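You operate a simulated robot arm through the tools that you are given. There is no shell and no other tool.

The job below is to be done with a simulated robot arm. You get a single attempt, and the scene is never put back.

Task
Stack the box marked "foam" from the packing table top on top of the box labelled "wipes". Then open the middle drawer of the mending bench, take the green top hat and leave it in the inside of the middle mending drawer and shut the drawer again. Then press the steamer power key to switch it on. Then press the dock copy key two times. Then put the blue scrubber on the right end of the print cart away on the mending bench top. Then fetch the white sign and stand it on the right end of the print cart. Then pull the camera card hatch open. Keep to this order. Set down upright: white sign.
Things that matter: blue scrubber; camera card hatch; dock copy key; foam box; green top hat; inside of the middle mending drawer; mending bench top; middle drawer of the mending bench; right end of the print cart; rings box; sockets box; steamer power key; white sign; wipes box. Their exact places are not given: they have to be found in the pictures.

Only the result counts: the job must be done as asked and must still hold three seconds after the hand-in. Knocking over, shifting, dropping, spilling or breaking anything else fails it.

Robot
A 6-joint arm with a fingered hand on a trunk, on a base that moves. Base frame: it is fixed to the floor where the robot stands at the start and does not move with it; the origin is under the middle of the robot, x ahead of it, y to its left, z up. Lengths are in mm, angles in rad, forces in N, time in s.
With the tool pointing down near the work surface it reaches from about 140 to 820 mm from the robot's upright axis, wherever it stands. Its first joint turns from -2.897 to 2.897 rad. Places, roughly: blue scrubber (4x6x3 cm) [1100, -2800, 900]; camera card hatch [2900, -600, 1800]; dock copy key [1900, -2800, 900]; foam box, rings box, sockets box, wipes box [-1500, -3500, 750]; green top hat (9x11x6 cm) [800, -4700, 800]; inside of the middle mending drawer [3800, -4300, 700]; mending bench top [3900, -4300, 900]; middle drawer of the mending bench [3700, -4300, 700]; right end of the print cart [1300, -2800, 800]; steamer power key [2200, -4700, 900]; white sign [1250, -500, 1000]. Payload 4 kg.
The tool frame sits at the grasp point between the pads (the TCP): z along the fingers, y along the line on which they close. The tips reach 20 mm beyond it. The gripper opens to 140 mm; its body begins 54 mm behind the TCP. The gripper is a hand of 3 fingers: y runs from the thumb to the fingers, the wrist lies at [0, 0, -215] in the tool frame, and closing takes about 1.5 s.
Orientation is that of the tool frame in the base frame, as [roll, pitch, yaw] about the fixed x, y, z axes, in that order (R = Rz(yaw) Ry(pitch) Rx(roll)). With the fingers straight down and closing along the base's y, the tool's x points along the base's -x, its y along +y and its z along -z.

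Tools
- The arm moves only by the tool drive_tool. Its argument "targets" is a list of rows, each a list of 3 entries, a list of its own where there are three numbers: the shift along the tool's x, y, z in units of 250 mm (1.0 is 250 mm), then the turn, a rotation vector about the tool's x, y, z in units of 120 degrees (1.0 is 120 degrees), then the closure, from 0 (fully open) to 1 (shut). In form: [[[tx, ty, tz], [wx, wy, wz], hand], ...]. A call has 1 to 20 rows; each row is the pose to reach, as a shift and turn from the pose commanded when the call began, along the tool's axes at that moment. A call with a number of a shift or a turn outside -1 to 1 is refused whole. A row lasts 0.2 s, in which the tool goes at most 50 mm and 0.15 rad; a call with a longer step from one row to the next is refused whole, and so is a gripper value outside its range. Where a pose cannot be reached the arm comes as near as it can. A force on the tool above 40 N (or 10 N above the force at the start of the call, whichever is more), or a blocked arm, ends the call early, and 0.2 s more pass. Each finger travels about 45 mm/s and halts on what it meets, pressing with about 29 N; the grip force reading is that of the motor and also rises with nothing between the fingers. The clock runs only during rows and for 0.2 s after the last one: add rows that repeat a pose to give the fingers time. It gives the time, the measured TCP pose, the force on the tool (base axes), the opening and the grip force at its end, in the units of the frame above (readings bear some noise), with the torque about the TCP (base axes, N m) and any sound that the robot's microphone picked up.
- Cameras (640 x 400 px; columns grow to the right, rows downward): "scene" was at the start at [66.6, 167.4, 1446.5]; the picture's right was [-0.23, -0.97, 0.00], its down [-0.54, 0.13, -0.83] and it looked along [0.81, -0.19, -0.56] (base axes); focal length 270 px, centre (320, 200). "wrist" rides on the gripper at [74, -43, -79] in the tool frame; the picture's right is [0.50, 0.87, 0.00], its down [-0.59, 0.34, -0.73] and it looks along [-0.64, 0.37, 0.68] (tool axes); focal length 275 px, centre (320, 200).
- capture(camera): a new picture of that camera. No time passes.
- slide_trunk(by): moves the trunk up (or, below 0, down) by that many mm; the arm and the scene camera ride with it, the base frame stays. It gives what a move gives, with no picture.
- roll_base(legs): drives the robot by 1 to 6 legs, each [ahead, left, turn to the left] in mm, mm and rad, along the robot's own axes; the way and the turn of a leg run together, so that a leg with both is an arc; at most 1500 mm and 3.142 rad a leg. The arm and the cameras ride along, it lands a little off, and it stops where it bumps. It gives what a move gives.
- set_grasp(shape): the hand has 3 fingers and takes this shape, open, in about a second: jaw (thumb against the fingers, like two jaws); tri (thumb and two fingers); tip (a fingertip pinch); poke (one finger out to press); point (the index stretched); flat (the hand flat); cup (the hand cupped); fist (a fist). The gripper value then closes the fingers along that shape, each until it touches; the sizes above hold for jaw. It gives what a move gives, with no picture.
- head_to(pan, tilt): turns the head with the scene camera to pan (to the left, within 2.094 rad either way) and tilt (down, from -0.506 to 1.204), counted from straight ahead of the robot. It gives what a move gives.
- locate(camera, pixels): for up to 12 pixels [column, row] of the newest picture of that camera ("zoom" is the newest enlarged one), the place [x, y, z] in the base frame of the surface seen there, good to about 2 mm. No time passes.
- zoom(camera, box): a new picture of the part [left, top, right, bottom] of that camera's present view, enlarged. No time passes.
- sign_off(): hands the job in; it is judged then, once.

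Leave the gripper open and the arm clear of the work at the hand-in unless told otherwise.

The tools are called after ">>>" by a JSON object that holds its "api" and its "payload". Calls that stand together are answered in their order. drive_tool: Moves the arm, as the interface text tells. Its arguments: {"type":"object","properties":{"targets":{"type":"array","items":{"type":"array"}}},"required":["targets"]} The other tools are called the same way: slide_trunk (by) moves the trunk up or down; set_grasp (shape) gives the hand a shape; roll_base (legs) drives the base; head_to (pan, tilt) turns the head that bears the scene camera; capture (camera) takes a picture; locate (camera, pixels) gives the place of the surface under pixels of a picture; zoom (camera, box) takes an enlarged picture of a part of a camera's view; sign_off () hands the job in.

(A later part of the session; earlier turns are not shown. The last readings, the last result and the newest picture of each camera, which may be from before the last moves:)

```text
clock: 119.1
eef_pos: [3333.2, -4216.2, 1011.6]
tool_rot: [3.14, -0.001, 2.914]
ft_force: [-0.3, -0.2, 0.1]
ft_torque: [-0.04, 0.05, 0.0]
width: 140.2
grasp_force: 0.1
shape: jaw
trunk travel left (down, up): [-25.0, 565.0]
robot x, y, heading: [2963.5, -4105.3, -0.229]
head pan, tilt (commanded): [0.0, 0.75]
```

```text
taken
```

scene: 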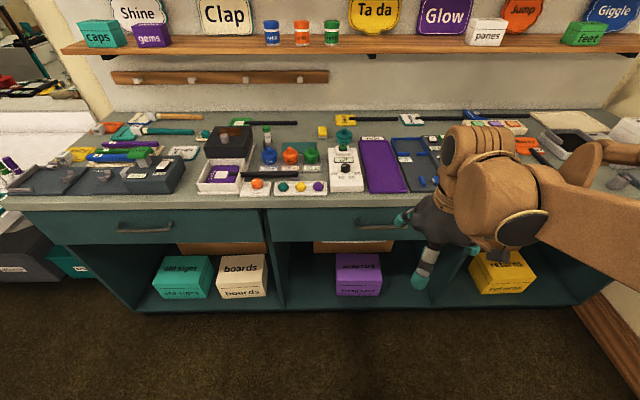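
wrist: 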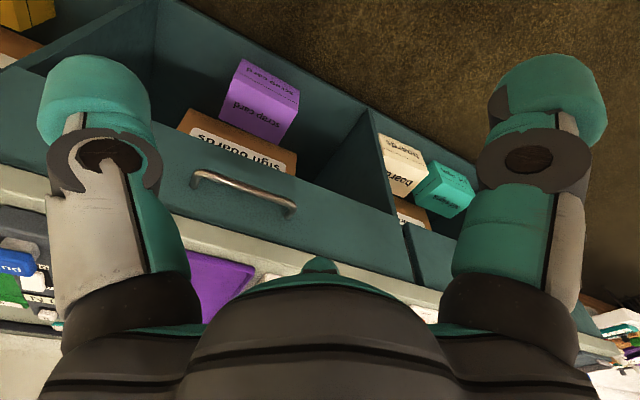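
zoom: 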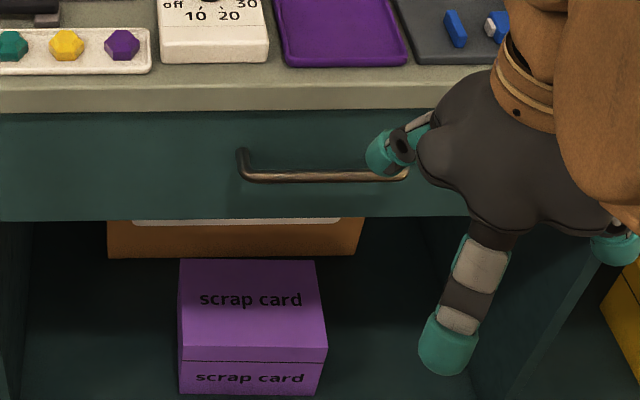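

The last step was slightly too big; I use 15 equal steps.

>>> {"api": "drive_tool", "payload": {"targets": [[[-0.036, 0.005, 0.022], [-0.0385, -0.0385, 0.0385], 0], [[-0.072, 0.01, 0.043], [-0.077, -0.077, 0.077], 0], [[-0.108, 0.015, 0.065], [-0.1155, -0.1155, 0.1155], 0], [[-0.144, 0.02, 0.086], [-0.154, -0.154, 0.154], 0], [[-0.18, 0.025, 0.108], [-0.1925, -0.1925, 0.1925], 0], [[-0.216, 0.03, 0.13], [-0.231, -0.231, 0.231], 0], [[-0.252, 0.035, 0.151], [-0.2695, -0.2695, 0.2695], 0], [[-0.288, 0.041, 0.173], [-0.308, -0.308, 0.308], 0], [[-0.324, 0.046, 0.194], [-0.3465, -0.3465, 0.3465], 0], [[-0.36, 0.051, 0.216], [-0.385, -0.385, 0.385], 0], [[-0.396, 0.056, 0.238], [-0.4235, -0.4235, 0.4235], 0], [[-0.432, 0.061, 0.259], [-0.462, -0.462, 0.462], 0], [[-0.468, 0.066, 0.281], [-0.5005, -0.5005, 0.5005], 0], [[-0.504, 0.071, 0.302], [-0.539, -0.539, 0.539], 0], [[-0.54, 0.076, 0.324], [-0.577, -0.577, 0.577], 0], [[-0.54, 0.076, 0.324], [-0.577, -0.577, 0.577], 0]]}}

>>> {"api": "capture", "payload": {"camera": "scene"}}

>>> {"api": "capture", "payload": {"camera": "wrist"}}

```text
clock: 122.5
eef_pos: [3508.4, -4239.5, 1034.6]
tool_rot: [1.572, -0.003, 1.344]
ft_force: [0.3, 0.3, -0.3]
ft_torque: [0.0, 0.01, 0.01]
width: 139.9
grasp_force: 0.2
shape: jaw
out of reach, approached as far as the arm can: row 11, 12, 13, 14, 15, 16
trunk travel left (down, up): [-25.0, 565.0]
robot x, y, heading: [2962.6, -4107.0, -0.231]
head pan, tilt (commanded): [0.0, 0.75]
```

```text
taken
```

scene: 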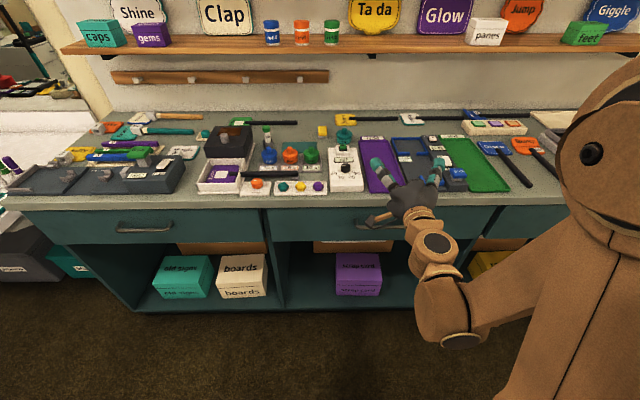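

```text
taken
```

wrist: 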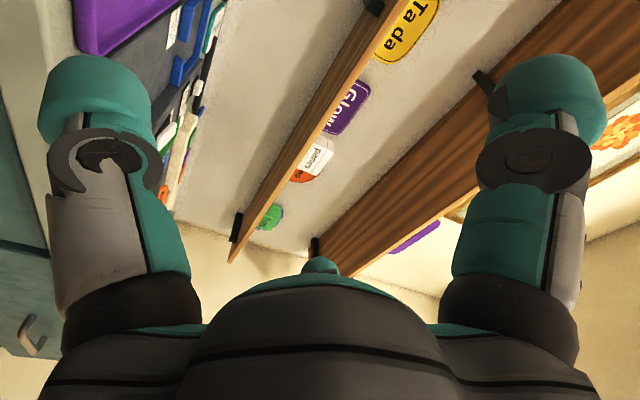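

Orientation reached, but low z not at this distance (stopped at z 1035). I back the base 150 mm so the arm can stretch more, then lower the hand to handle height with it partly closed.

>>> {"api": "roll_base", "payload": {"legs": [[-150, 0, 0]]}}

>>> {"api": "drive_tool", "payload": {"targets": [[[0, -0.14, 0.079], [0, 0, 0], 0.1], [[0, -0.28, 0.159], [0, 0, 0], 0.2], [[0, -0.42, 0.238], [0, 0, 0], 0.3], [[0, -0.56, 0.318], [0, 0, 0], 0.4], [[0, -0.7, 0.397], [0, 0, 0], 0.45], [[0, -0.84, 0.477], [0, 0, 0], 0.45], [[0, -0.98, 0.556], [0, 0, 0], 0.45], [[0, -0.98, 0.556], [0, 0, 0], 0.45]]}}

>>> {"api": "capture", "payload": {"camera": "scene"}}

>>> {"api": "capture", "payload": {"camera": "wrist"}}

```text
clock: 123.9
eef_pos: [3360.0, -4205.6, 1035.8]
tool_rot: [1.571, -0.001, 1.347]
ft_force: [0.1, -0.3, -0.1]
ft_torque: [-0.01, 0.01, -0.01]
width: 139.9
grasp_force: 0.1
shape: jaw
trunk travel left (down, up): [-25.0, 565.0]
robot x, y, heading: [2819.9, -4073.6, -0.226]
head pan, tilt (commanded): [0.0, 0.75]
```

```text
clock: 125.7
eef_pos: [3561.2, -4250.5, 817.4]
tool_rot: [1.572, 0.0, 1.347]
ft_force: [-13.8, 1.8, 13.2]
ft_torque: [0.12, 0.27, 0.09]
width: 70.0
grasp_force: 0.1
shape: jaw
out of reach, approached as far as the arm can: row 1, 2, 3, 4, 5, 6, 7, 8
trunk travel left (down, up): [-25.0, 565.0]
robot x, y, heading: [2818.2, -4073.4, -0.231]
head pan, tilt (commanded): [0.0, 0.75]
```

```text
taken
```

scene: 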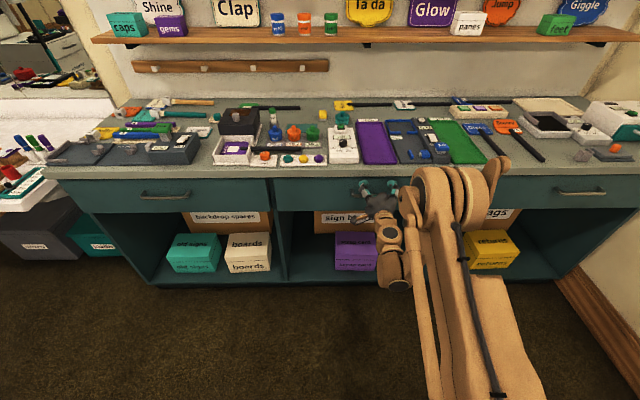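

```text
taken
```

wrist: 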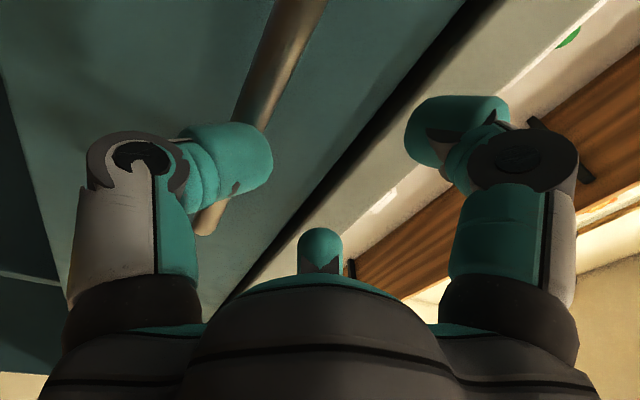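

The thumb touched the handle bar (small force) because low poses need a longer stretch. I back the hand off 60 mm first.

>>> {"api": "drive_tool", "payload": {"targets": [[[0, 0.03, -0.06], [0, 0, 0], 0.45], [[0, 0.08, -0.14], [0, 0, 0], 0.45], [[0, 0.24, -0.24], [0, 0, 0], 0.45], [[0, 0.24, -0.24], [0, 0, 0], 0.45]]}}

>>> {"api": "zoom", "payload": {"camera": "scene", "box": [250, 150, 450, 300]}}

```text
clock: 126.7
eef_pos: [3527.4, -4245.2, 890.6]
tool_rot: [1.573, -0.001, 1.347]
ft_force: [-0.7, 0.8, 0.9]
ft_torque: [0.0, 0.03, -0.04]
width: 77.3
grasp_force: 0.0
shape: jaw
out of reach, approached as far as the arm can: row 1, 2, 3, 4
trunk travel left (down, up): [-25.0, 565.0]
robot x, y, heading: [2817.1, -4071.5, -0.223]
head pan, tilt (commanded): [0.0, 0.75]
```

```text
2.67 times, centred on (350, 225) of scene
```

zoom: 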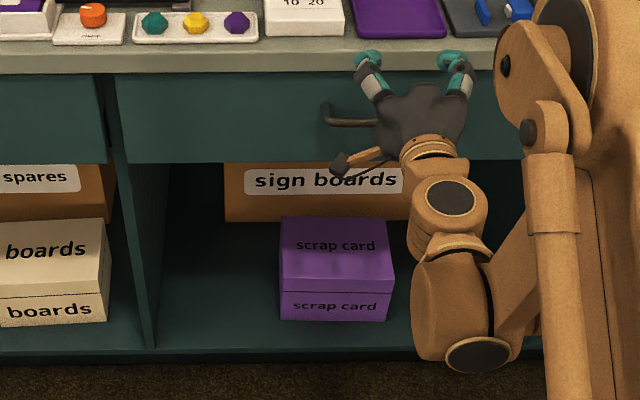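

Clear again. I back the base another 70 mm so the bar lies ~860 mm from the axis.

>>> {"api": "roll_base", "payload": {"legs": [[-70, 0, 0]]}}

>>> {"api": "drive_tool", "payload": {"targets": [[[0, -0.1, 0.06], [0, 0, 0], 0.45], [[0, -0.2, 0.12], [0, 0, 0], 0.45], [[0, -0.3, 0.18], [0, 0, 0], 0.45], [[0, -0.412, 0.24], [0, 0, 0], 0.45], [[0, -0.412, 0.24], [0, 0, 0], 0.45]]}}

>>> {"api": "capture", "payload": {"camera": "wrist"}}

>>> {"api": "zoom", "payload": {"camera": "scene", "box": [250, 150, 450, 300]}}

```text
clock: 127.7
eef_pos: [3457.6, -4228.8, 891.0]
tool_rot: [1.572, -0.001, 1.347]
ft_force: [-0.5, -0.1, -1.0]
ft_torque: [0.0, 0.0, -0.01]
width: 77.2
grasp_force: 0.1
shape: jaw
trunk travel left (down, up): [-25.0, 565.0]
robot x, y, heading: [2748.7, -4056.7, -0.226]
head pan, tilt (commanded): [0.0, 0.75]
```

```text
clock: 128.9
eef_pos: [3516.5, -4242.7, 787.6]
tool_rot: [1.573, -0.002, 1.348]
ft_force: [0.1, -0.7, -0.1]
ft_torque: [0.01, 0.01, 0.03]
width: 77.1
grasp_force: 0.0
shape: jaw
trunk travel left (down, up): [-25.0, 565.0]
robot x, y, heading: [2748.8, -4055.8, -0.228]
head pan, tilt (commanded): [0.0, 0.75]
```

```text
taken
```

wrist: 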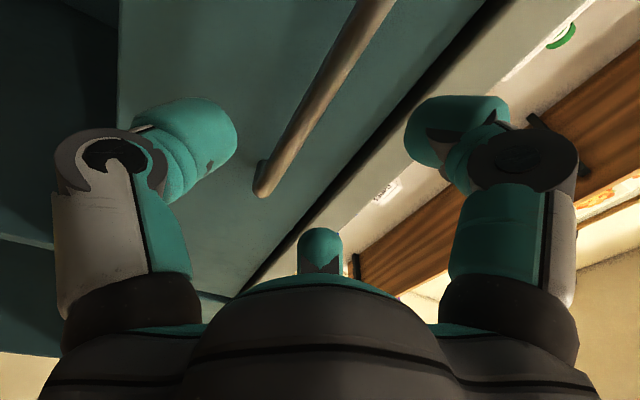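

```text
2.67 times, centred on (350, 225) of scene
```

zoom: 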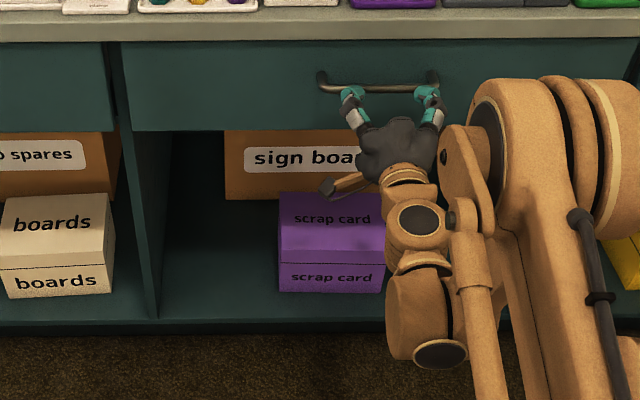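

The hand is level with the bar. I locate the bar in the wrist picture.

>>> {"api": "locate", "payload": {"camera": "wrist", "pixels": [[275, 165], [300, 125], [330, 75], [360, 25], [320, 130], [210, 140], [440, 120], [320, 240], [300, 200], [430, 210]]}}

```text
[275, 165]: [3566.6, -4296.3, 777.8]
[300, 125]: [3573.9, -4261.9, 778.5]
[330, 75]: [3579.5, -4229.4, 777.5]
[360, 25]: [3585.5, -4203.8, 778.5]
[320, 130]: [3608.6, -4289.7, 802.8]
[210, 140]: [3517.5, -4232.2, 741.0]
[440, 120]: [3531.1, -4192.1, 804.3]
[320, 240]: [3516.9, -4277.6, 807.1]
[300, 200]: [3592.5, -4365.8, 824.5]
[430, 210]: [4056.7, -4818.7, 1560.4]
```

Bar centre is ~66 mm ahead at z≈783; drawer face ~100 mm ahead. I move forward 66, down 4, and close on the bar.

>>> {"api": "drive_tool", "payload": {"targets": [[[0, -0.008, 0.09], [0, 0, 0], 0.45], [[0, -0.016, 0.18], [0, 0, 0], 0.45], [[0, -0.016, 0.264], [0, 0, 0], 0.45], [[0, -0.016, 0.264], [0, 0, 0], 0.45]]}}

>>> {"api": "capture", "payload": {"camera": "wrist"}}

```text
clock: 129.9
eef_pos: [3582.4, -4256.5, 783.9]
tool_rot: [1.571, -0.001, 1.347]
ft_force: [0.3, 0.8, 0.3]
ft_torque: [0.01, -0.01, 0.01]
width: 77.1
grasp_force: 0.2
shape: jaw
trunk travel left (down, up): [-25.0, 565.0]
robot x, y, heading: [2744.0, -4058.5, -0.23]
head pan, tilt (commanded): [0.0, 0.75]
```

```text
taken
```

wrist: 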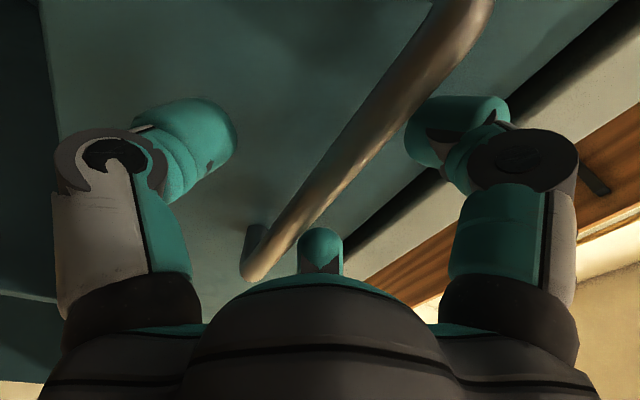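

The bar is between thumb and fingers. Closing.

>>> {"api": "drive_tool", "payload": {"targets": [[[0, 0, 0], [0, 0, 0], 0.7], [[0, 0, 0], [0, 0, 0], 1], [[0, 0, 0], [0, 0, 0], 1], [[0, 0, 0], [0, 0, 0], 1], [[0, 0, 0], [0, 0, 0], 1], [[0, 0, 0], [0, 0, 0], 1], [[0, 0, 0], [0, 0, 0], 1]]}}

>>> {"api": "capture", "payload": {"camera": "wrist"}}

```text
clock: 131.5
eef_pos: [3580.4, -4256.7, 784.6]
tool_rot: [1.574, -0.003, 1.346]
ft_force: [3.6, -0.4, 14.0]
ft_torque: [-0.04, 0.04, -0.01]
width: 16.5
grasp_force: 29.6
shape: jaw
trunk travel left (down, up): [-25.0, 565.0]
robot x, y, heading: [2750.1, -4053.9, -0.225]
head pan, tilt (commanded): [0.0, 0.75]
```

```text
taken
```

wrist: 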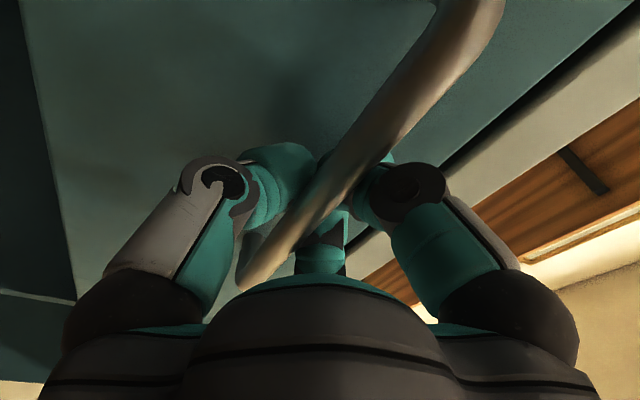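

Gripped (29.6 N at 16.5 mm). I pull by backing the base 100 mm first.

>>> {"api": "roll_base", "payload": {"legs": [[-100, 0, 0]]}}

>>> {"api": "capture", "payload": {"camera": "scene"}}

```text
clock: 132.7
eef_pos: [3481.9, -4235.4, 783.3]
tool_rot: [1.573, -0.001, 1.345]
ft_force: [0.4, -1.8, 6.2]
ft_torque: [-0.01, 0.05, -0.01]
width: 16.7
grasp_force: 29.0
shape: jaw
trunk travel left (down, up): [-25.0, 565.0]
robot x, y, heading: [2647.2, -4029.1, -0.23]
head pan, tilt (commanded): [0.0, 0.75]
```

```text
taken
```

scene: 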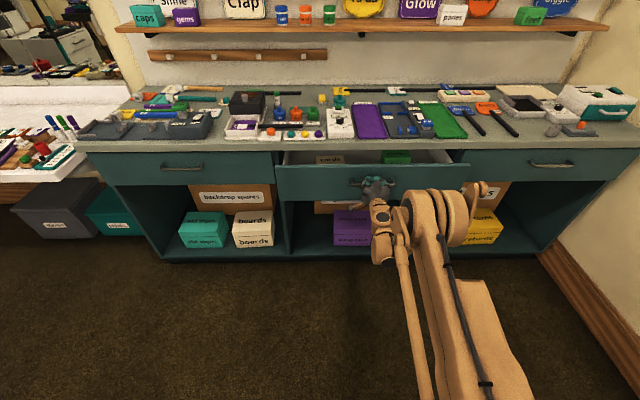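

The drawer is sliding open and holds small boxes inside. I pull another 140 mm.

>>> {"api": "roll_base", "payload": {"legs": [[-140, 0, 0]]}}

>>> {"api": "capture", "payload": {"camera": "scene"}}

>>> {"api": "zoom", "payload": {"camera": "scene", "box": [260, 130, 500, 260]}}

```text
clock: 134.0
eef_pos: [3345.8, -4202.8, 782.9]
tool_rot: [1.573, -0.002, 1.345]
ft_force: [-0.9, 0.1, 2.1]
ft_torque: [0.02, 0.06, 0.03]
width: 16.6
grasp_force: 29.4
shape: jaw
trunk travel left (down, up): [-25.0, 565.0]
robot x, y, heading: [2517.2, -4000.6, -0.232]
head pan, tilt (commanded): [0.0, 0.75]
```

```text
taken
```

scene: 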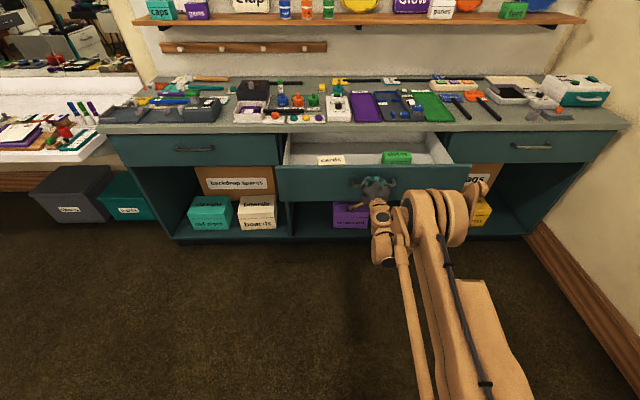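

```text
2.67 times, centred on (380, 195) of scene
```

zoom: 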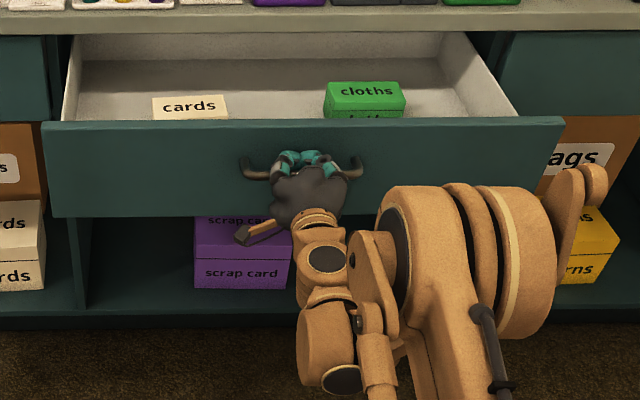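

The drawer is open about 240 mm; inside are a "cards" and a "cloths" box. I locate the interior.

>>> {"api": "locate", "payload": {"camera": "zoom", "pixels": [[190, 98], [190, 112], [365, 90], [365, 110], [270, 90], [270, 110], [130, 80], [460, 90], [270, 70], [300, 123], [70, 115], [500, 110]]}}

```text
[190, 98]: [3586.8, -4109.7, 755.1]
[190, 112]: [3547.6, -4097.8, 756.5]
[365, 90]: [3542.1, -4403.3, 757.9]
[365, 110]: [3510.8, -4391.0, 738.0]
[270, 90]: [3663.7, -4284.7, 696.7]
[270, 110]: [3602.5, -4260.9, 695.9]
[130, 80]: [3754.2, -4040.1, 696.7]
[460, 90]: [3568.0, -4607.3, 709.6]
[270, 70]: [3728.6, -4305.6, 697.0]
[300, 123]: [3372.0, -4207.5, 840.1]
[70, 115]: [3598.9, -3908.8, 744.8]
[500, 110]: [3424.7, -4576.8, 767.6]
```

I release the handle and back the base off 200 mm.

>>> {"api": "drive_tool", "payload": {"targets": [[[0, 0, 0], [0, 0, 0], 0.8], [[0, 0, 0], [0, 0, 0], 0.6], [[0, 0, 0], [0, 0, 0], 0.4], [[0, 0, 0], [0, 0, 0], 0.4], [[0, 0, 0], [0, 0, 0], 0.4], [[0, 0, 0], [0, 0, 0], 0.4]]}}

>>> {"api": "capture", "payload": {"camera": "wrist"}}

```text
clock: 135.4
eef_pos: [3346.1, -4202.2, 783.2]
tool_rot: [1.571, -0.001, 1.345]
ft_force: [-1.1, -0.4, -0.6]
ft_torque: [-0.01, -0.02, 0.08]
width: 83.0
grasp_force: 0.2
shape: jaw
trunk travel left (down, up): [-25.0, 565.0]
robot x, y, heading: [2515.0, -4001.2, -0.234]
head pan, tilt (commanded): [0.0, 0.75]
```

```text
taken
```

wrist: 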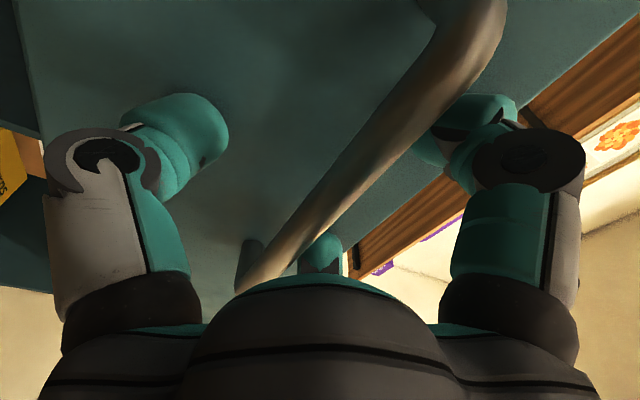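

>>> {"api": "roll_base", "payload": {"legs": [[-150, 0, 0], [-150, -120, 0]]}}

>>> {"api": "capture", "payload": {"camera": "scene"}}

```text
clock: 137.9
eef_pos: [3026.3, -4252.9, 784.0]
tool_rot: [1.573, -0.001, 1.345]
ft_force: [0.1, -0.1, -0.1]
ft_torque: [-0.01, 0.01, 0.0]
width: 83.7
grasp_force: 0.0
shape: jaw
trunk travel left (down, up): [-25.0, 565.0]
robot x, y, heading: [2196.0, -4052.1, -0.231]
head pan, tilt (commanded): [0.0, 0.75]
```

```text
taken
```

scene: 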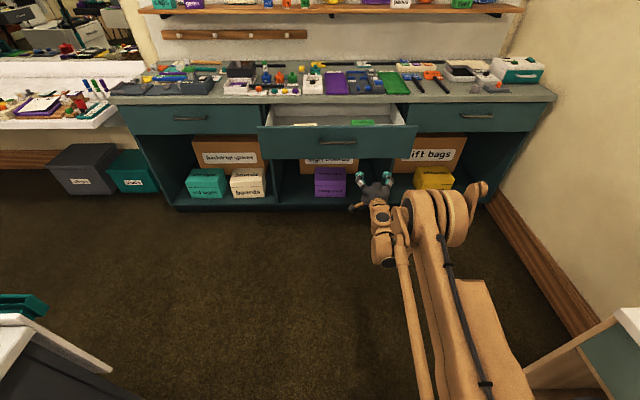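

The drawer stays open. I raise the hand and bring it back to pointing down.

>>> {"api": "drive_tool", "payload": {"targets": [[[0, 0.1, -0.03], [0, 0, 0], 0.4], [[0, 0.2, -0.06], [0.0385, 0.0385, -0.0385], 0.3], [[0, 0.3, -0.09], [0.077, 0.077, -0.077], 0.2], [[0, 0.4, -0.12], [0.1155, 0.1155, -0.1155], 0.1], [[0, 0.5, -0.15], [0.154, 0.154, -0.154], 0], [[0, 0.6, -0.18], [0.1925, 0.1925, -0.1925], 0], [[0, 0.7, -0.21], [0.231, 0.231, -0.231], 0], [[0, 0.8, -0.24], [0.2695, 0.2695, -0.2695], 0], [[0, 0.9, -0.27], [0.308, 0.308, -0.308], 0], [[0, 0.92, -0.33], [0.3465, 0.3465, -0.3465], 0], [[0, 0.92, -0.4], [0.385, 0.385, -0.385], 0], [[0, 0.92, -0.46], [0.4235, 0.4235, -0.4235], 0], [[0, 0.92, -0.53], [0.462, 0.462, -0.462], 0], [[0, 0.92, -0.6], [0.5005, 0.5005, -0.5005], 0], [[0, 0.92, -0.67], [0.539, 0.539, -0.539], 0], [[0, 0.92, -0.73], [0.577, 0.577, -0.577], 0], [[0, 0.92, -0.73], [0.577, 0.577, -0.577], 0]]}}

```text
clock: 141.5
eef_pos: [2849.6, -4212.2, 1015.4]
tool_rot: [3.14, -0.002, 2.917]
ft_force: [0.0, 0.6, 0.0]
ft_torque: [-0.02, 0.03, -0.01]
width: 139.9
grasp_force: 0.0
shape: jaw
trunk travel left (down, up): [-25.0, 565.0]
robot x, y, heading: [2194.7, -4052.5, -0.232]
head pan, tilt (commanded): [0.0, 0.75]
```

>>> {"api": "drive_tool", "payload": {"targets": [[[0.18, 0, 0], [0, 0, 0], 0], [[0.36, 0, 0], [0, 0, 0], 0], [[0.54, 0, 0], [0, 0, 0], 0], [[0.72, 0, 0], [0, 0, 0], 0], [[0.9, 0, 0], [0, 0, 0], 0], [[0.98, 0, 0], [0, 0, 0], 0], [[0.98, 0, 0], [0, 0, 0], 0]]}}

>>> {"api": "roll_base", "payload": {"legs": [[-1200, 0, 0], [0, 0, -1.571]]}}

>>> {"api": "head_to", "payload": {"pan": 0.0, "tilt": 0.5}}

>>> {"api": "capture", "payload": {"camera": "scene"}}

```text
clock: 143.1
eef_pos: [2609.5, -4158.4, 1014.7]
tool_rot: [3.139, -0.002, 2.916]
ft_force: [0.4, -0.7, 0.7]
ft_torque: [-0.02, 0.04, 0.03]
width: 139.9
grasp_force: 0.0
shape: jaw
trunk travel left (down, up): [-25.0, 565.0]
robot x, y, heading: [2199.0, -4052.5, -0.23]
head pan, tilt (commanded): [0.0, 0.75]
```

```text
clock: 153.1
eef_pos: [910.5, -4193.2, 1013.9]
tool_rot: [3.14, -0.002, 1.345]
ft_force: [0.0, -0.2, -0.5]
ft_torque: [-0.03, 0.01, 0.01]
width: 139.8
grasp_force: 0.0
shape: jaw
trunk travel left (down, up): [-25.0, 565.0]
robot x, y, heading: [1019.2, -3779.8, -1.799]
head pan, tilt (commanded): [0.0, 0.75]
```

```text
clock: 153.8
eef_pos: [910.0, -4193.1, 1014.9]
tool_rot: [3.14, -0.003, 1.347]
ft_force: [0.7, -0.3, 0.1]
ft_torque: [0.01, 0.06, 0.0]
width: 139.7
grasp_force: 0.0
shape: jaw
trunk travel left (down, up): [-25.0, 565.0]
robot x, y, heading: [1014.4, -3778.0, -1.798]
head pan, tilt (commanded): [0.0, 0.499]
```

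```text
taken
```

scene: 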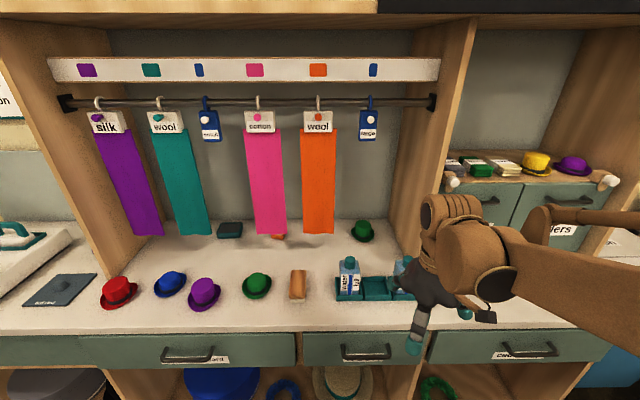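

Several small hats on the bench; two are green: (256,285) and (363,231). I zoom and locate.

>>> {"api": "zoom", "payload": {"camera": "scene", "box": [80, 210, 320, 330]}}

>>> {"api": "locate", "payload": {"camera": "scene", "pixels": [[118, 290], [170, 284], [204, 294], [256, 285], [363, 231], [349, 275], [480, 168], [300, 285], [375, 288], [230, 230]]}}

>>> {"api": "zoom", "payload": {"camera": "scene", "box": [320, 200, 440, 300]}}

```text
2.67 times, centred on (200, 270) of scene
```

zoom: 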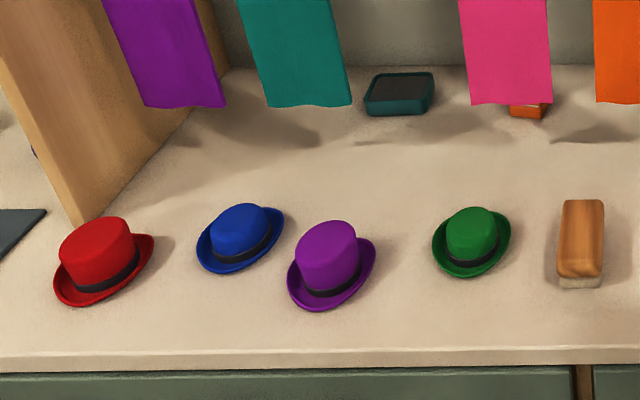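

```text
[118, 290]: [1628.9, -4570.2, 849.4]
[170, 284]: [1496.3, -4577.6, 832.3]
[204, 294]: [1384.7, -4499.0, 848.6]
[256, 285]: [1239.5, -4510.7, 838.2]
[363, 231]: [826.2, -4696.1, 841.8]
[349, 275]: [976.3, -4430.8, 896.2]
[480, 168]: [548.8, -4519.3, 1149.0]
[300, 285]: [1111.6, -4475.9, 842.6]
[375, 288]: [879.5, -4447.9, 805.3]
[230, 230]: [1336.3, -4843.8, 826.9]
```

```text
4.00 times, centred on (380, 250) of scene
```

zoom: 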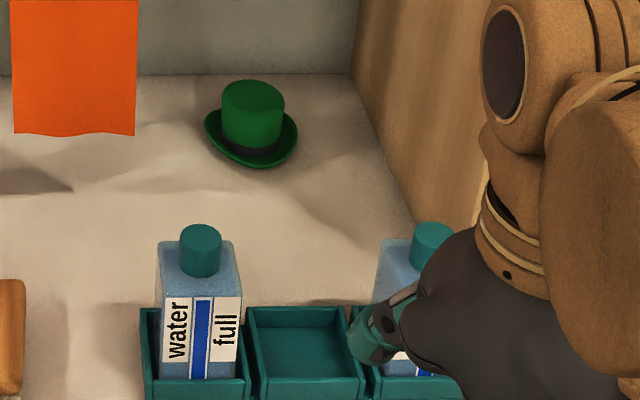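

The green top hat (cylindrical crown) is at (363,231) → about (826,-4696). I locate its surroundings: cloth, side panel, rod.

>>> {"api": "locate", "payload": {"camera": "zoom", "pixels": [[252, 88], [252, 105], [225, 100], [282, 100], [210, 125], [295, 130], [250, 160], [250, 140], [75, 120], [375, 90], [365, 130], [200, 235]]}}

>>> {"api": "locate", "payload": {"camera": "scene", "pixels": [[430, 102], [370, 100], [430, 50], [240, 70], [440, 150], [400, 230], [318, 225], [370, 270]]}}

```text
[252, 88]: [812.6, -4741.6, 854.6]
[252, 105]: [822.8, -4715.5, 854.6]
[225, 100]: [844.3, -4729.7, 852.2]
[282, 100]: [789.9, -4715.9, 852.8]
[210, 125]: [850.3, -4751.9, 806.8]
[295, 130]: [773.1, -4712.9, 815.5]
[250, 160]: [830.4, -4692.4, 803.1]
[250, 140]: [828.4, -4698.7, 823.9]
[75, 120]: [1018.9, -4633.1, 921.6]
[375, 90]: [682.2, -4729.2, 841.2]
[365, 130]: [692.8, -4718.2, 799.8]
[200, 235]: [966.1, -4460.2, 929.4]
```

```text
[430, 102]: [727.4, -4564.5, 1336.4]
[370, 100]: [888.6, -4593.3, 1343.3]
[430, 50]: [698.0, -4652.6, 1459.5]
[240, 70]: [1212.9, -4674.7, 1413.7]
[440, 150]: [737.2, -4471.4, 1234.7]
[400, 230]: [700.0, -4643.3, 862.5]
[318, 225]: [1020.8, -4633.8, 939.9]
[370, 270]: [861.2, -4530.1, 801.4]
```

Hat crown centre ≈(818,-4725), top 855, ~57 mm wide; free of panel (130 mm) and cloth. I drive 240 mm closer with the hand staying above the bottles.

>>> {"api": "roll_base", "payload": {"legs": [[240, 20, 0]]}}

>>> {"api": "head_to", "payload": {"pan": -0.1, "tilt": 0.6}}

>>> {"api": "capture", "payload": {"camera": "scene"}}

>>> {"api": "capture", "payload": {"camera": "wrist"}}

```text
clock: 155.6
eef_pos: [876.4, -4428.8, 1013.7]
tool_rot: [3.139, -0.002, 1.345]
ft_force: [-0.2, 0.2, 0.9]
ft_torque: [0.02, 0.02, -0.01]
width: 139.7
grasp_force: 0.1
shape: jaw
trunk travel left (down, up): [-25.0, 565.0]
robot x, y, heading: [986.6, -4014.3, -1.798]
head pan, tilt (commanded): [0.0, 0.499]
```

```text
clock: 156.3
eef_pos: [875.9, -4429.8, 1014.1]
tool_rot: [3.14, 0.0, 1.347]
ft_force: [-0.1, 0.4, -0.5]
ft_torque: [-0.02, -0.03, 0.02]
width: 140.0
grasp_force: 0.2
shape: jaw
trunk travel left (down, up): [-25.0, 565.0]
robot x, y, heading: [984.5, -4014.0, -1.799]
head pan, tilt (commanded): [-0.099, 0.6]
```

```text
taken
```

scene: 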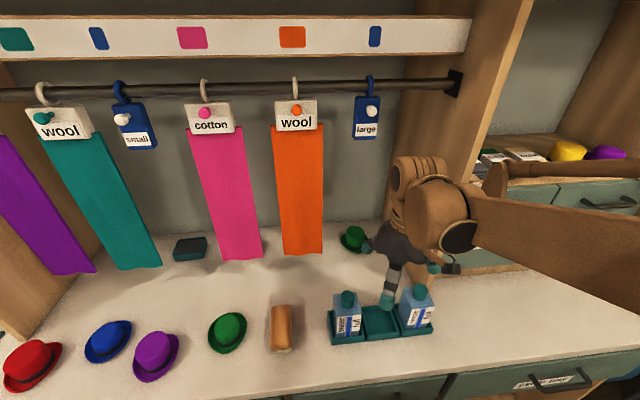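

```text
taken
```

wrist: 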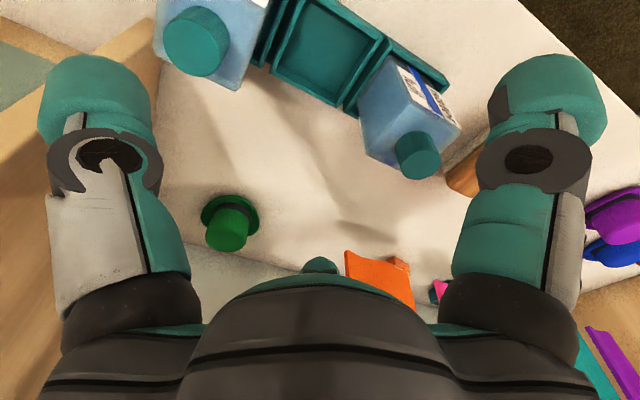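

>>> {"api": "locate", "payload": {"camera": "wrist", "pixels": [[228, 235], [228, 245], [210, 232], [246, 232], [228, 222], [238, 202], [205, 212], [255, 215], [350, 260], [410, 290], [205, 40], [415, 155]]}}

>>> {"api": "locate", "payload": {"camera": "scene", "pixels": [[366, 138], [366, 110], [322, 245], [322, 180], [440, 90], [420, 195], [348, 295], [417, 290]]}}

```text
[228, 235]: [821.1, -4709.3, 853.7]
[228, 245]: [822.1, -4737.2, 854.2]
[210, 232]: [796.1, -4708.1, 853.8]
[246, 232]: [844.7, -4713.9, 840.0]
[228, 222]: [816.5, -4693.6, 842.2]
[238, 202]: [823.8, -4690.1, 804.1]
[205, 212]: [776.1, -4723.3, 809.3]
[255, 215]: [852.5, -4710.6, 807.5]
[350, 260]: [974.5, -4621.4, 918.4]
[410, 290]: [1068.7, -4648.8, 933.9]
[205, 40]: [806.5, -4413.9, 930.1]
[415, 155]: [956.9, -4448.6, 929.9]
```

```text
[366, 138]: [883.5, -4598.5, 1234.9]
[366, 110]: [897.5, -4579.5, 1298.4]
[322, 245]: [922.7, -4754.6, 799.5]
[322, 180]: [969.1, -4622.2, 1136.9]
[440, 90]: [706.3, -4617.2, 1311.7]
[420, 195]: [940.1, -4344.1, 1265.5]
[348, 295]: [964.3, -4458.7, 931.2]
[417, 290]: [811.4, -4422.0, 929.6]
```

The hat crown centre is ≈(818,-4722). A hanging "large" tag (bottom z≈1235) and two bottles (caps to 930) sit before it. I'll pass low with a closed hand between the bottles and under the tag, coming from a bit to the right. First retract and close the hand, then shift the base right/back.

>>> {"api": "drive_tool", "payload": {"targets": [[[0.16, 0, 0], [0, 0, 0], 0.2], [[0.32, 0, 0], [0, 0, 0], 0.4], [[0.48, 0, 0], [0, 0, 0], 0.6], [[0.48, 0, 0], [0, 0, 0], 0.8], [[0.48, 0, 0], [0, 0, 0], 0.9], [[0.48, 0, 0], [0, 0, 0], 0.9], [[0.48, 0, 0], [0, 0, 0], 0.9]]}}

>>> {"api": "roll_base", "payload": {"legs": [[-40, -100, 0]]}}

```text
clock: 157.9
eef_pos: [903.0, -4313.2, 1013.2]
tool_rot: [3.138, -0.002, 1.345]
ft_force: [-0.2, 0.1, 1.3]
ft_torque: [0.03, 0.02, 0.01]
width: 15.4
grasp_force: 0.1
shape: jaw
trunk travel left (down, up): [-25.0, 565.0]
robot x, y, heading: [982.8, -4013.9, -1.797]
head pan, tilt (commanded): [-0.099, 0.6]
```

```text
clock: 159.1
eef_pos: [814.5, -4251.9, 1014.8]
tool_rot: [3.139, -0.002, 1.348]
ft_force: [0.0, 0.1, -0.5]
ft_torque: [0.03, 0.05, 0.02]
width: 15.1
grasp_force: 0.2
shape: jaw
trunk travel left (down, up): [-25.0, 565.0]
robot x, y, heading: [894.9, -3949.4, -1.799]
head pan, tilt (commanded): [-0.099, 0.6]
```

Now I move the closed hand to t≈1868 (between the bottles line), s≈-4040 and lower to z≈920.

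>>> {"api": "drive_tool", "payload": {"targets": [[[-0.05, 0.15, 0], [0, 0, 0], 0.9], [[-0.1, 0.3, 0], [0, 0, 0], 0.9], [[-0.15, 0.438, 0.06], [0, 0, 0], 0.9], [[-0.22, 0.438, 0.18], [0, 0, 0], 0.9], [[-0.28, 0.438, 0.3], [0, 0, 0], 0.9], [[-0.3, 0.438, 0.38], [0, 0, 0], 0.9], [[-0.3, 0.438, 0.38], [0, 0, 0], 0.9]]}}

>>> {"api": "capture", "payload": {"camera": "scene"}}

>>> {"api": "capture", "payload": {"camera": "wrist"}}

```text
clock: 160.7
eef_pos: [904.7, -4348.5, 918.4]
tool_rot: [3.14, -0.002, 1.346]
ft_force: [-0.1, 0.2, 0.5]
ft_torque: [0.01, -0.02, -0.02]
width: 14.9
grasp_force: 0.1
shape: jaw
trunk travel left (down, up): [-25.0, 565.0]
robot x, y, heading: [895.3, -3949.5, -1.793]
head pan, tilt (commanded): [-0.099, 0.6]
```

```text
taken
```

scene: 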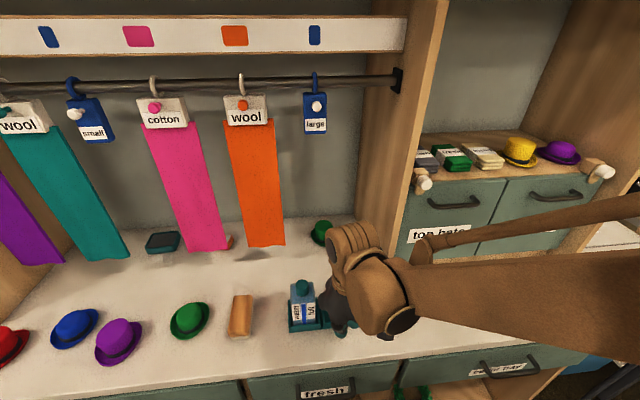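

```text
taken
```

wrist: 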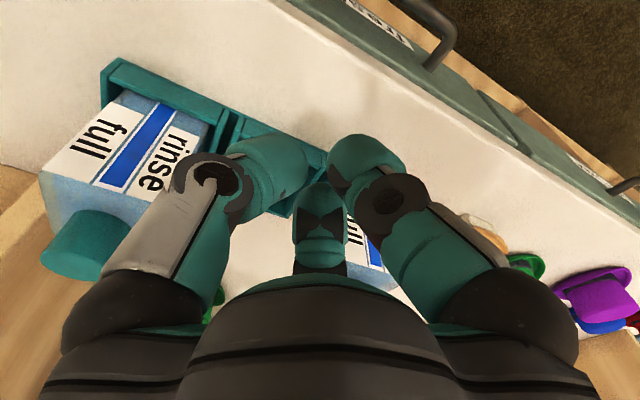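

I check heights of the forearm and wrist housing against the tag (bottom 1235).

>>> {"api": "locate", "payload": {"camera": "scene", "pixels": [[355, 230], [380, 260], [440, 270], [520, 265], [600, 255], [430, 238], [520, 218], [600, 205], [316, 131], [303, 290]]}}

```text
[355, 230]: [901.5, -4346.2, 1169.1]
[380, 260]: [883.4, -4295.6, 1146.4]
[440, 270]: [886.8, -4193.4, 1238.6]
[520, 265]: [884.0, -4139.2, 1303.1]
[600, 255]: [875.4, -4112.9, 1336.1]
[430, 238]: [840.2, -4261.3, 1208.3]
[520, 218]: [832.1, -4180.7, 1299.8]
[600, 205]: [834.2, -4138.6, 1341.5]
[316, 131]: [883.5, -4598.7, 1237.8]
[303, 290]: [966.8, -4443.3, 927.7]
```

Wrist top is 251 mm above TCP; forearm flattens when stretched. I advance 185 mm between the bottles at this height.

>>> {"api": "drive_tool", "payload": {"targets": [[[-0.15, 0, 0], [0, 0, 0], 0.9], [[-0.3, 0, 0], [0, 0, 0], 0.9], [[-0.45, 0, 0], [0, 0, 0], 0.9], [[-0.6, 0, 0], [0, 0, 0], 0.9], [[-0.74, 0, 0], [0, 0, 0], 0.9], [[-0.74, 0, 0], [0, 0, 0], 0.9]]}}

>>> {"api": "capture", "payload": {"camera": "scene"}}

>>> {"api": "capture", "payload": {"camera": "wrist"}}

```text
clock: 162.1
eef_pos: [862.4, -4529.8, 919.6]
tool_rot: [3.14, -0.003, 1.347]
ft_force: [-0.3, 0.4, 0.1]
ft_torque: [0.02, 0.01, 0.01]
width: 15.2
grasp_force: 0.1
shape: jaw
trunk travel left (down, up): [-25.0, 565.0]
robot x, y, heading: [896.2, -3948.6, -1.796]
head pan, tilt (commanded): [-0.099, 0.6]
```

```text
taken
```

scene: 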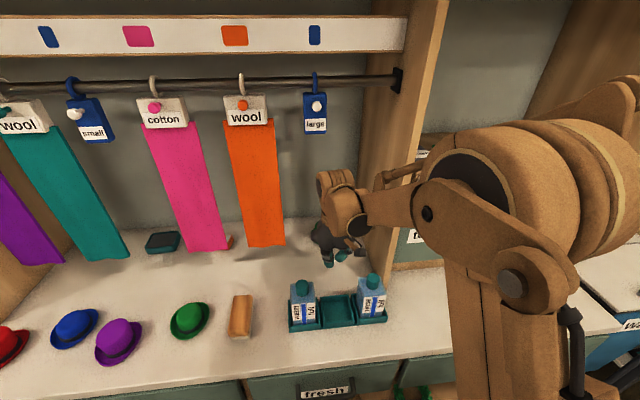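

```text
taken
```

wrist: 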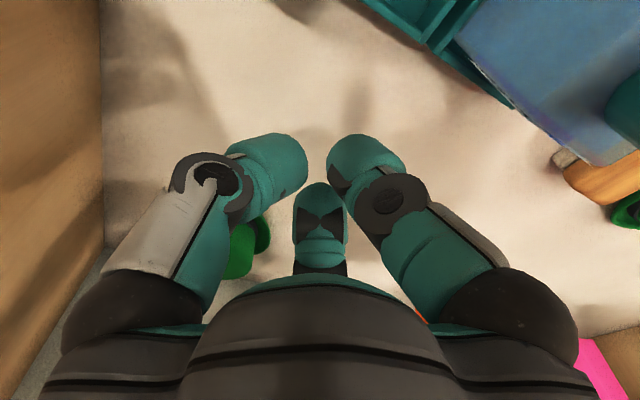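

Past the bottles. I check forearm heights again.

>>> {"api": "locate", "payload": {"camera": "scene", "pixels": [[330, 178], [345, 195], [375, 195], [400, 190], [390, 175], [410, 168], [430, 165], [335, 225]]}}

```text
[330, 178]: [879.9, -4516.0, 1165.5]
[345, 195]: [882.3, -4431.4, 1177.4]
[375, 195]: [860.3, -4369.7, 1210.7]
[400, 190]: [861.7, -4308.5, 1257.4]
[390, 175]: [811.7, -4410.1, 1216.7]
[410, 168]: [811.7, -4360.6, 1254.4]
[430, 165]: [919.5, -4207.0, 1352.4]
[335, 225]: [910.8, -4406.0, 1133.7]
```

>>> {"api": "drive_tool", "payload": {"targets": [[[-0.08, 0, 0.07], [0, 0, 0], 0.9], [[-0.2, 0, 0.136], [0, 0, 0], 0.9], [[-0.32, 0, 0.136], [0, 0, 0], 0.9], [[-0.42, 0, 0.136], [0, 0, 0], 0.9], [[-0.42, 0, 0.136], [0, 0, 0], 0.9]]}}

>>> {"api": "capture", "payload": {"camera": "scene"}}

>>> {"api": "locate", "payload": {"camera": "scene", "pixels": [[345, 178], [360, 190], [385, 190], [395, 175], [405, 170], [375, 178], [415, 180], [316, 130]]}}

```text
clock: 163.3
eef_pos: [841.5, -4632.6, 883.0]
tool_rot: [3.14, -0.003, 1.347]
ft_force: [-0.1, -0.4, 0.1]
ft_torque: [-0.01, 0.02, 0.0]
width: 15.2
grasp_force: 0.1
shape: jaw
trunk travel left (down, up): [-25.0, 565.0]
robot x, y, heading: [894.6, -3950.8, -1.796]
head pan, tilt (commanded): [-0.099, 0.6]
```

```text
taken
```

scene: 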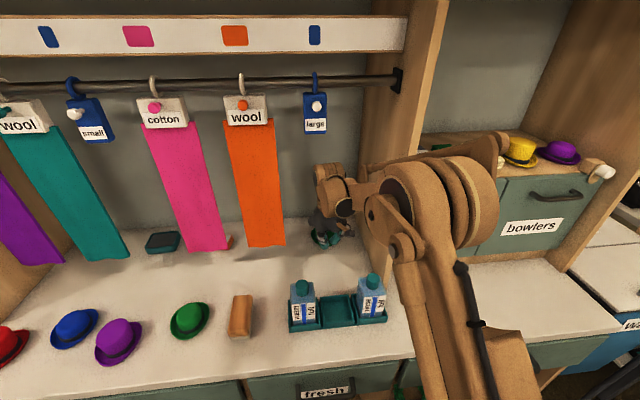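

```text
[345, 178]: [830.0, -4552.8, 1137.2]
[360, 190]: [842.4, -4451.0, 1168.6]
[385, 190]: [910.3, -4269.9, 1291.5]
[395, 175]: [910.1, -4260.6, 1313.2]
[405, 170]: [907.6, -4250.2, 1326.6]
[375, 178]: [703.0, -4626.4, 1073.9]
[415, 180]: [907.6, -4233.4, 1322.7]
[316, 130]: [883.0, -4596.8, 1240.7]
```

Clear of the tag. I advance over the hat and open the hand above it.

>>> {"api": "drive_tool", "payload": {"targets": [[[-0.06, 0, -0.03], [0, 0, 0], 0.9], [[-0.14, -0.005, -0.03], [0, 0, 0], 0.8], [[-0.22, -0.01, -0.03], [0, 0, 0], 0.6], [[-0.3, -0.01, -0.03], [0, 0, 0], 0.4], [[-0.37, -0.01, -0.03], [0, 0, 0], 0.2], [[-0.37, -0.01, -0.03], [0, 0, 0], 0.2], [[-0.37, -0.01, -0.03], [0, 0, 0], 0.2], [[-0.37, -0.01, -0.03], [0, 0, 0], 0.2]]}}

>>> {"api": "capture", "payload": {"camera": "wrist"}}

>>> {"api": "capture", "payload": {"camera": "scene"}}

```text
clock: 165.1
eef_pos: [816.3, -4721.1, 893.0]
tool_rot: [3.138, -0.001, 1.346]
ft_force: [0.6, 0.3, 0.3]
ft_torque: [-0.01, 0.02, 0.01]
width: 111.6
grasp_force: 0.0
shape: jaw
trunk travel left (down, up): [-25.0, 565.0]
robot x, y, heading: [894.6, -3953.0, -1.796]
head pan, tilt (commanded): [-0.099, 0.6]
```

```text
taken
```

wrist: 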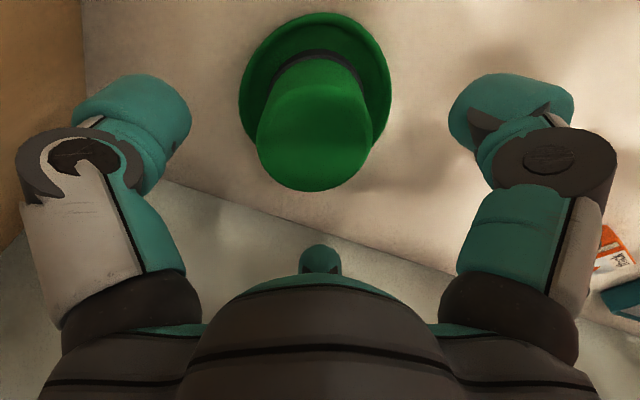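

```text
taken
```

scene: 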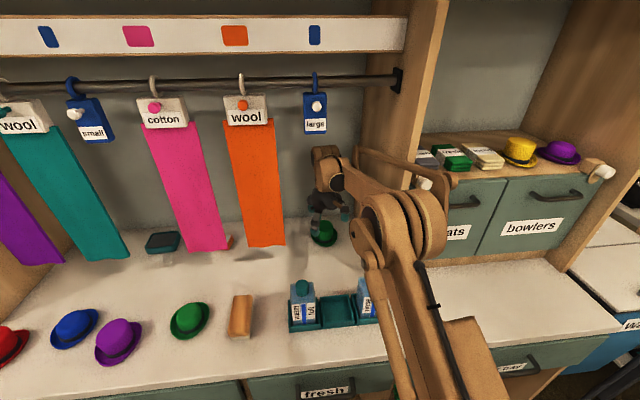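

The hat is centred between the fingers. I measure its crown for fine centring.

>>> {"api": "locate", "payload": {"camera": "wrist", "pixels": [[262, 140], [368, 130], [315, 187], [318, 135], [318, 90], [320, 62], [250, 90], [385, 80], [320, 20]]}}

```text
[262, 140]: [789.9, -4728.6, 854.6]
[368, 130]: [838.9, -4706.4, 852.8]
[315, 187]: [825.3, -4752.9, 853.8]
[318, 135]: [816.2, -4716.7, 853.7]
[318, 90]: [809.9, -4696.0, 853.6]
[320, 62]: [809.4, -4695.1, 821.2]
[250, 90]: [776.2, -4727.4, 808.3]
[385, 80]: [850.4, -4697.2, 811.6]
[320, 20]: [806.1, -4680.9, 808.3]
```

I lower to TCP z≈842 and close on the crown.

>>> {"api": "drive_tool", "payload": {"targets": [[[0, 0.004, 0.07], [0, 0, 0], 0.2], [[0, 0.004, 0.14], [0, 0, 0], 0.2], [[0, 0.004, 0.204], [0, 0, 0], 0.2], [[0, 0.004, 0.204], [0, 0, 0], 0.2], [[0, 0.004, 0.204], [0, 0, 0], 0.5], [[0, 0.004, 0.204], [0, 0, 0], 0.8], [[0, 0.004, 0.204], [0, 0, 0], 1], [[0, 0.004, 0.204], [0, 0, 0], 1], [[0, 0.004, 0.204], [0, 0, 0], 1], [[0, 0.004, 0.204], [0, 0, 0], 1]]}}

>>> {"api": "capture", "payload": {"camera": "wrist"}}

```text
clock: 167.3
eef_pos: [817.5, -4721.0, 841.5]
tool_rot: [3.14, -0.002, 1.346]
ft_force: [1.0, -0.2, -0.7]
ft_torque: [-0.02, 0.0, -0.03]
width: 57.4
grasp_force: 29.5
shape: jaw
trunk travel left (down, up): [-25.0, 565.0]
robot x, y, heading: [892.3, -3951.1, -1.794]
head pan, tilt (commanded): [-0.099, 0.6]
```

```text
taken
```

wrist: 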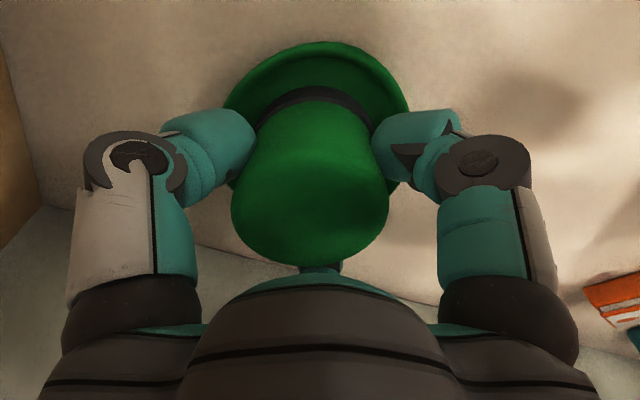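

Hat gripped (57 mm, 29 N). I lift 48 mm and check the hold.

>>> {"api": "drive_tool", "payload": {"targets": [[[0, 0, -0.05], [0, 0, 0], 1], [[0, 0, -0.12], [0, 0, 0], 1], [[0, 0, -0.192], [0, 0, 0], 1], [[0, 0, -0.192], [0, 0, 0], 1]]}}

>>> {"api": "capture", "payload": {"camera": "wrist"}}

```text
clock: 168.3
eef_pos: [818.9, -4721.0, 889.6]
tool_rot: [3.14, -0.001, 1.347]
ft_force: [0.8, -0.1, 0.6]
ft_torque: [-0.01, -0.02, 0.0]
width: 57.3
grasp_force: 28.8
shape: jaw
trunk travel left (down, up): [-25.0, 565.0]
robot x, y, heading: [896.4, -3954.5, -1.797]
head pan, tilt (commanded): [-0.099, 0.6]
```

```text
taken
```

wrist: 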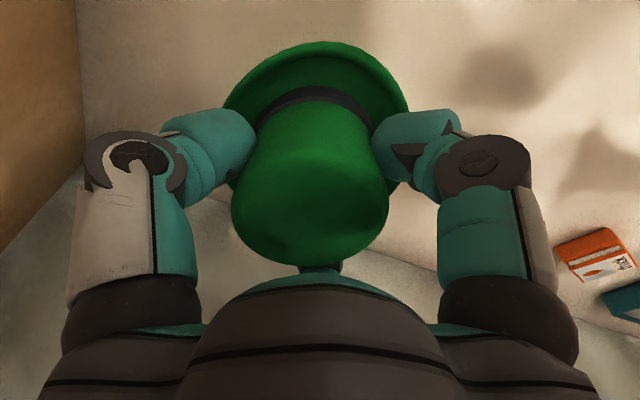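

The hat is held. I move back toward the robot at this height (under the tag), shifting slightly right, stopping before the bottles.

>>> {"api": "drive_tool", "payload": {"targets": [[[0.12, -0.01, 0], [0, 0, 0], 1], [[0.25, -0.03, 0], [0, 0, 0], 1], [[0.38, -0.05, 0], [0, 0, 0], 1], [[0.5, -0.08, 0], [0, 0, 0], 1], [[0.62, -0.1, 0], [0, 0, 0], 1], [[0.72, -0.12, 0], [0, 0, 0], 1], [[0.72, -0.12, 0], [0, 0, 0], 1]]}}

>>> {"api": "capture", "payload": {"camera": "scene"}}

>>> {"api": "capture", "payload": {"camera": "wrist"}}

```text
clock: 169.9
eef_pos: [828.0, -4538.9, 888.4]
tool_rot: [3.14, -0.002, 1.347]
ft_force: [-1.4, 0.2, -0.5]
ft_torque: [0.0, 0.02, -0.03]
width: 57.5
grasp_force: 28.9
shape: jaw
trunk travel left (down, up): [-25.0, 565.0]
robot x, y, heading: [895.0, -3951.9, -1.792]
head pan, tilt (commanded): [-0.099, 0.6]
```

```text
taken
```

scene: 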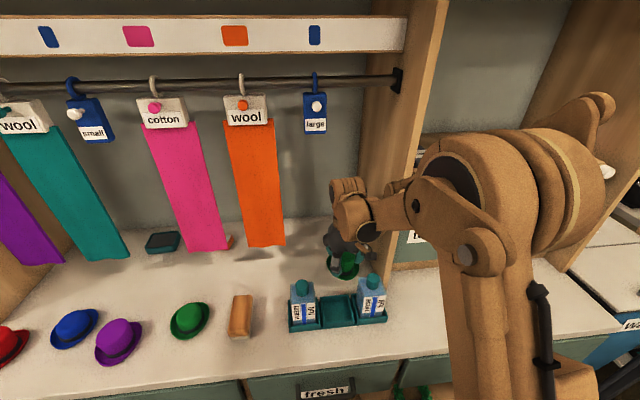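

```text
taken
```

wrist: 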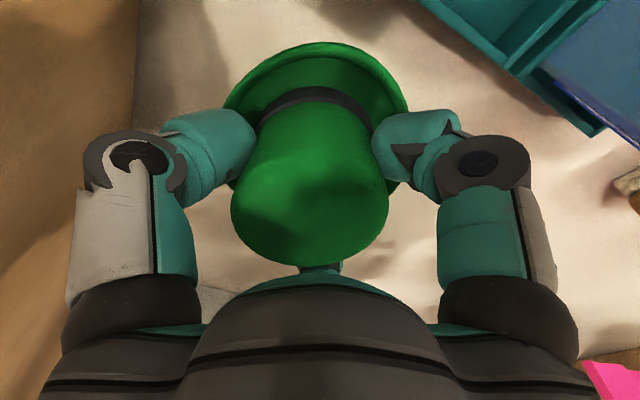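

I rise to z≈990 while creeping back, then retreat over the bottles.

>>> {"api": "drive_tool", "payload": {"targets": [[[0.03, -0.02, -0.1], [0, 0, 0], 1], [[0.04, -0.03, -0.24], [0, 0, 0], 1], [[0.05, -0.04, -0.33], [0, 0, 0], 1], [[0.06, -0.04, -0.42], [0, 0, 0], 1], [[0.18, -0.04, -0.43], [0, 0, 0], 1], [[0.32, -0.04, -0.43], [0, 0, 0], 1], [[0.46, -0.04, -0.43], [0, 0, 0], 1], [[0.6, -0.04, -0.43], [0, 0, 0], 1], [[0.74, -0.04, -0.43], [0, 0, 0], 1], [[0.88, -0.04, -0.43], [0, 0, 0], 1], [[0.98, -0.04, -0.43], [0, 0, 0], 1], [[0.98, -0.04, -0.43], [0, 0, 0], 1]]}}

>>> {"api": "capture", "payload": {"camera": "scene"}}

```text
clock: 172.5
eef_pos: [873.4, -4297.2, 996.5]
tool_rot: [3.138, -0.002, 1.346]
ft_force: [1.1, 0.6, 0.0]
ft_torque: [-0.02, 0.01, -0.04]
width: 57.8
grasp_force: 28.4
shape: jaw
trunk travel left (down, up): [-25.0, 565.0]
robot x, y, heading: [896.9, -3949.6, -1.798]
head pan, tilt (commanded): [-0.099, 0.6]
```

```text
taken
```

scene: 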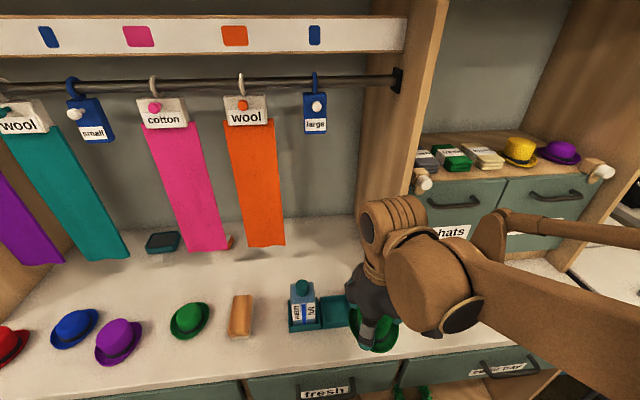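

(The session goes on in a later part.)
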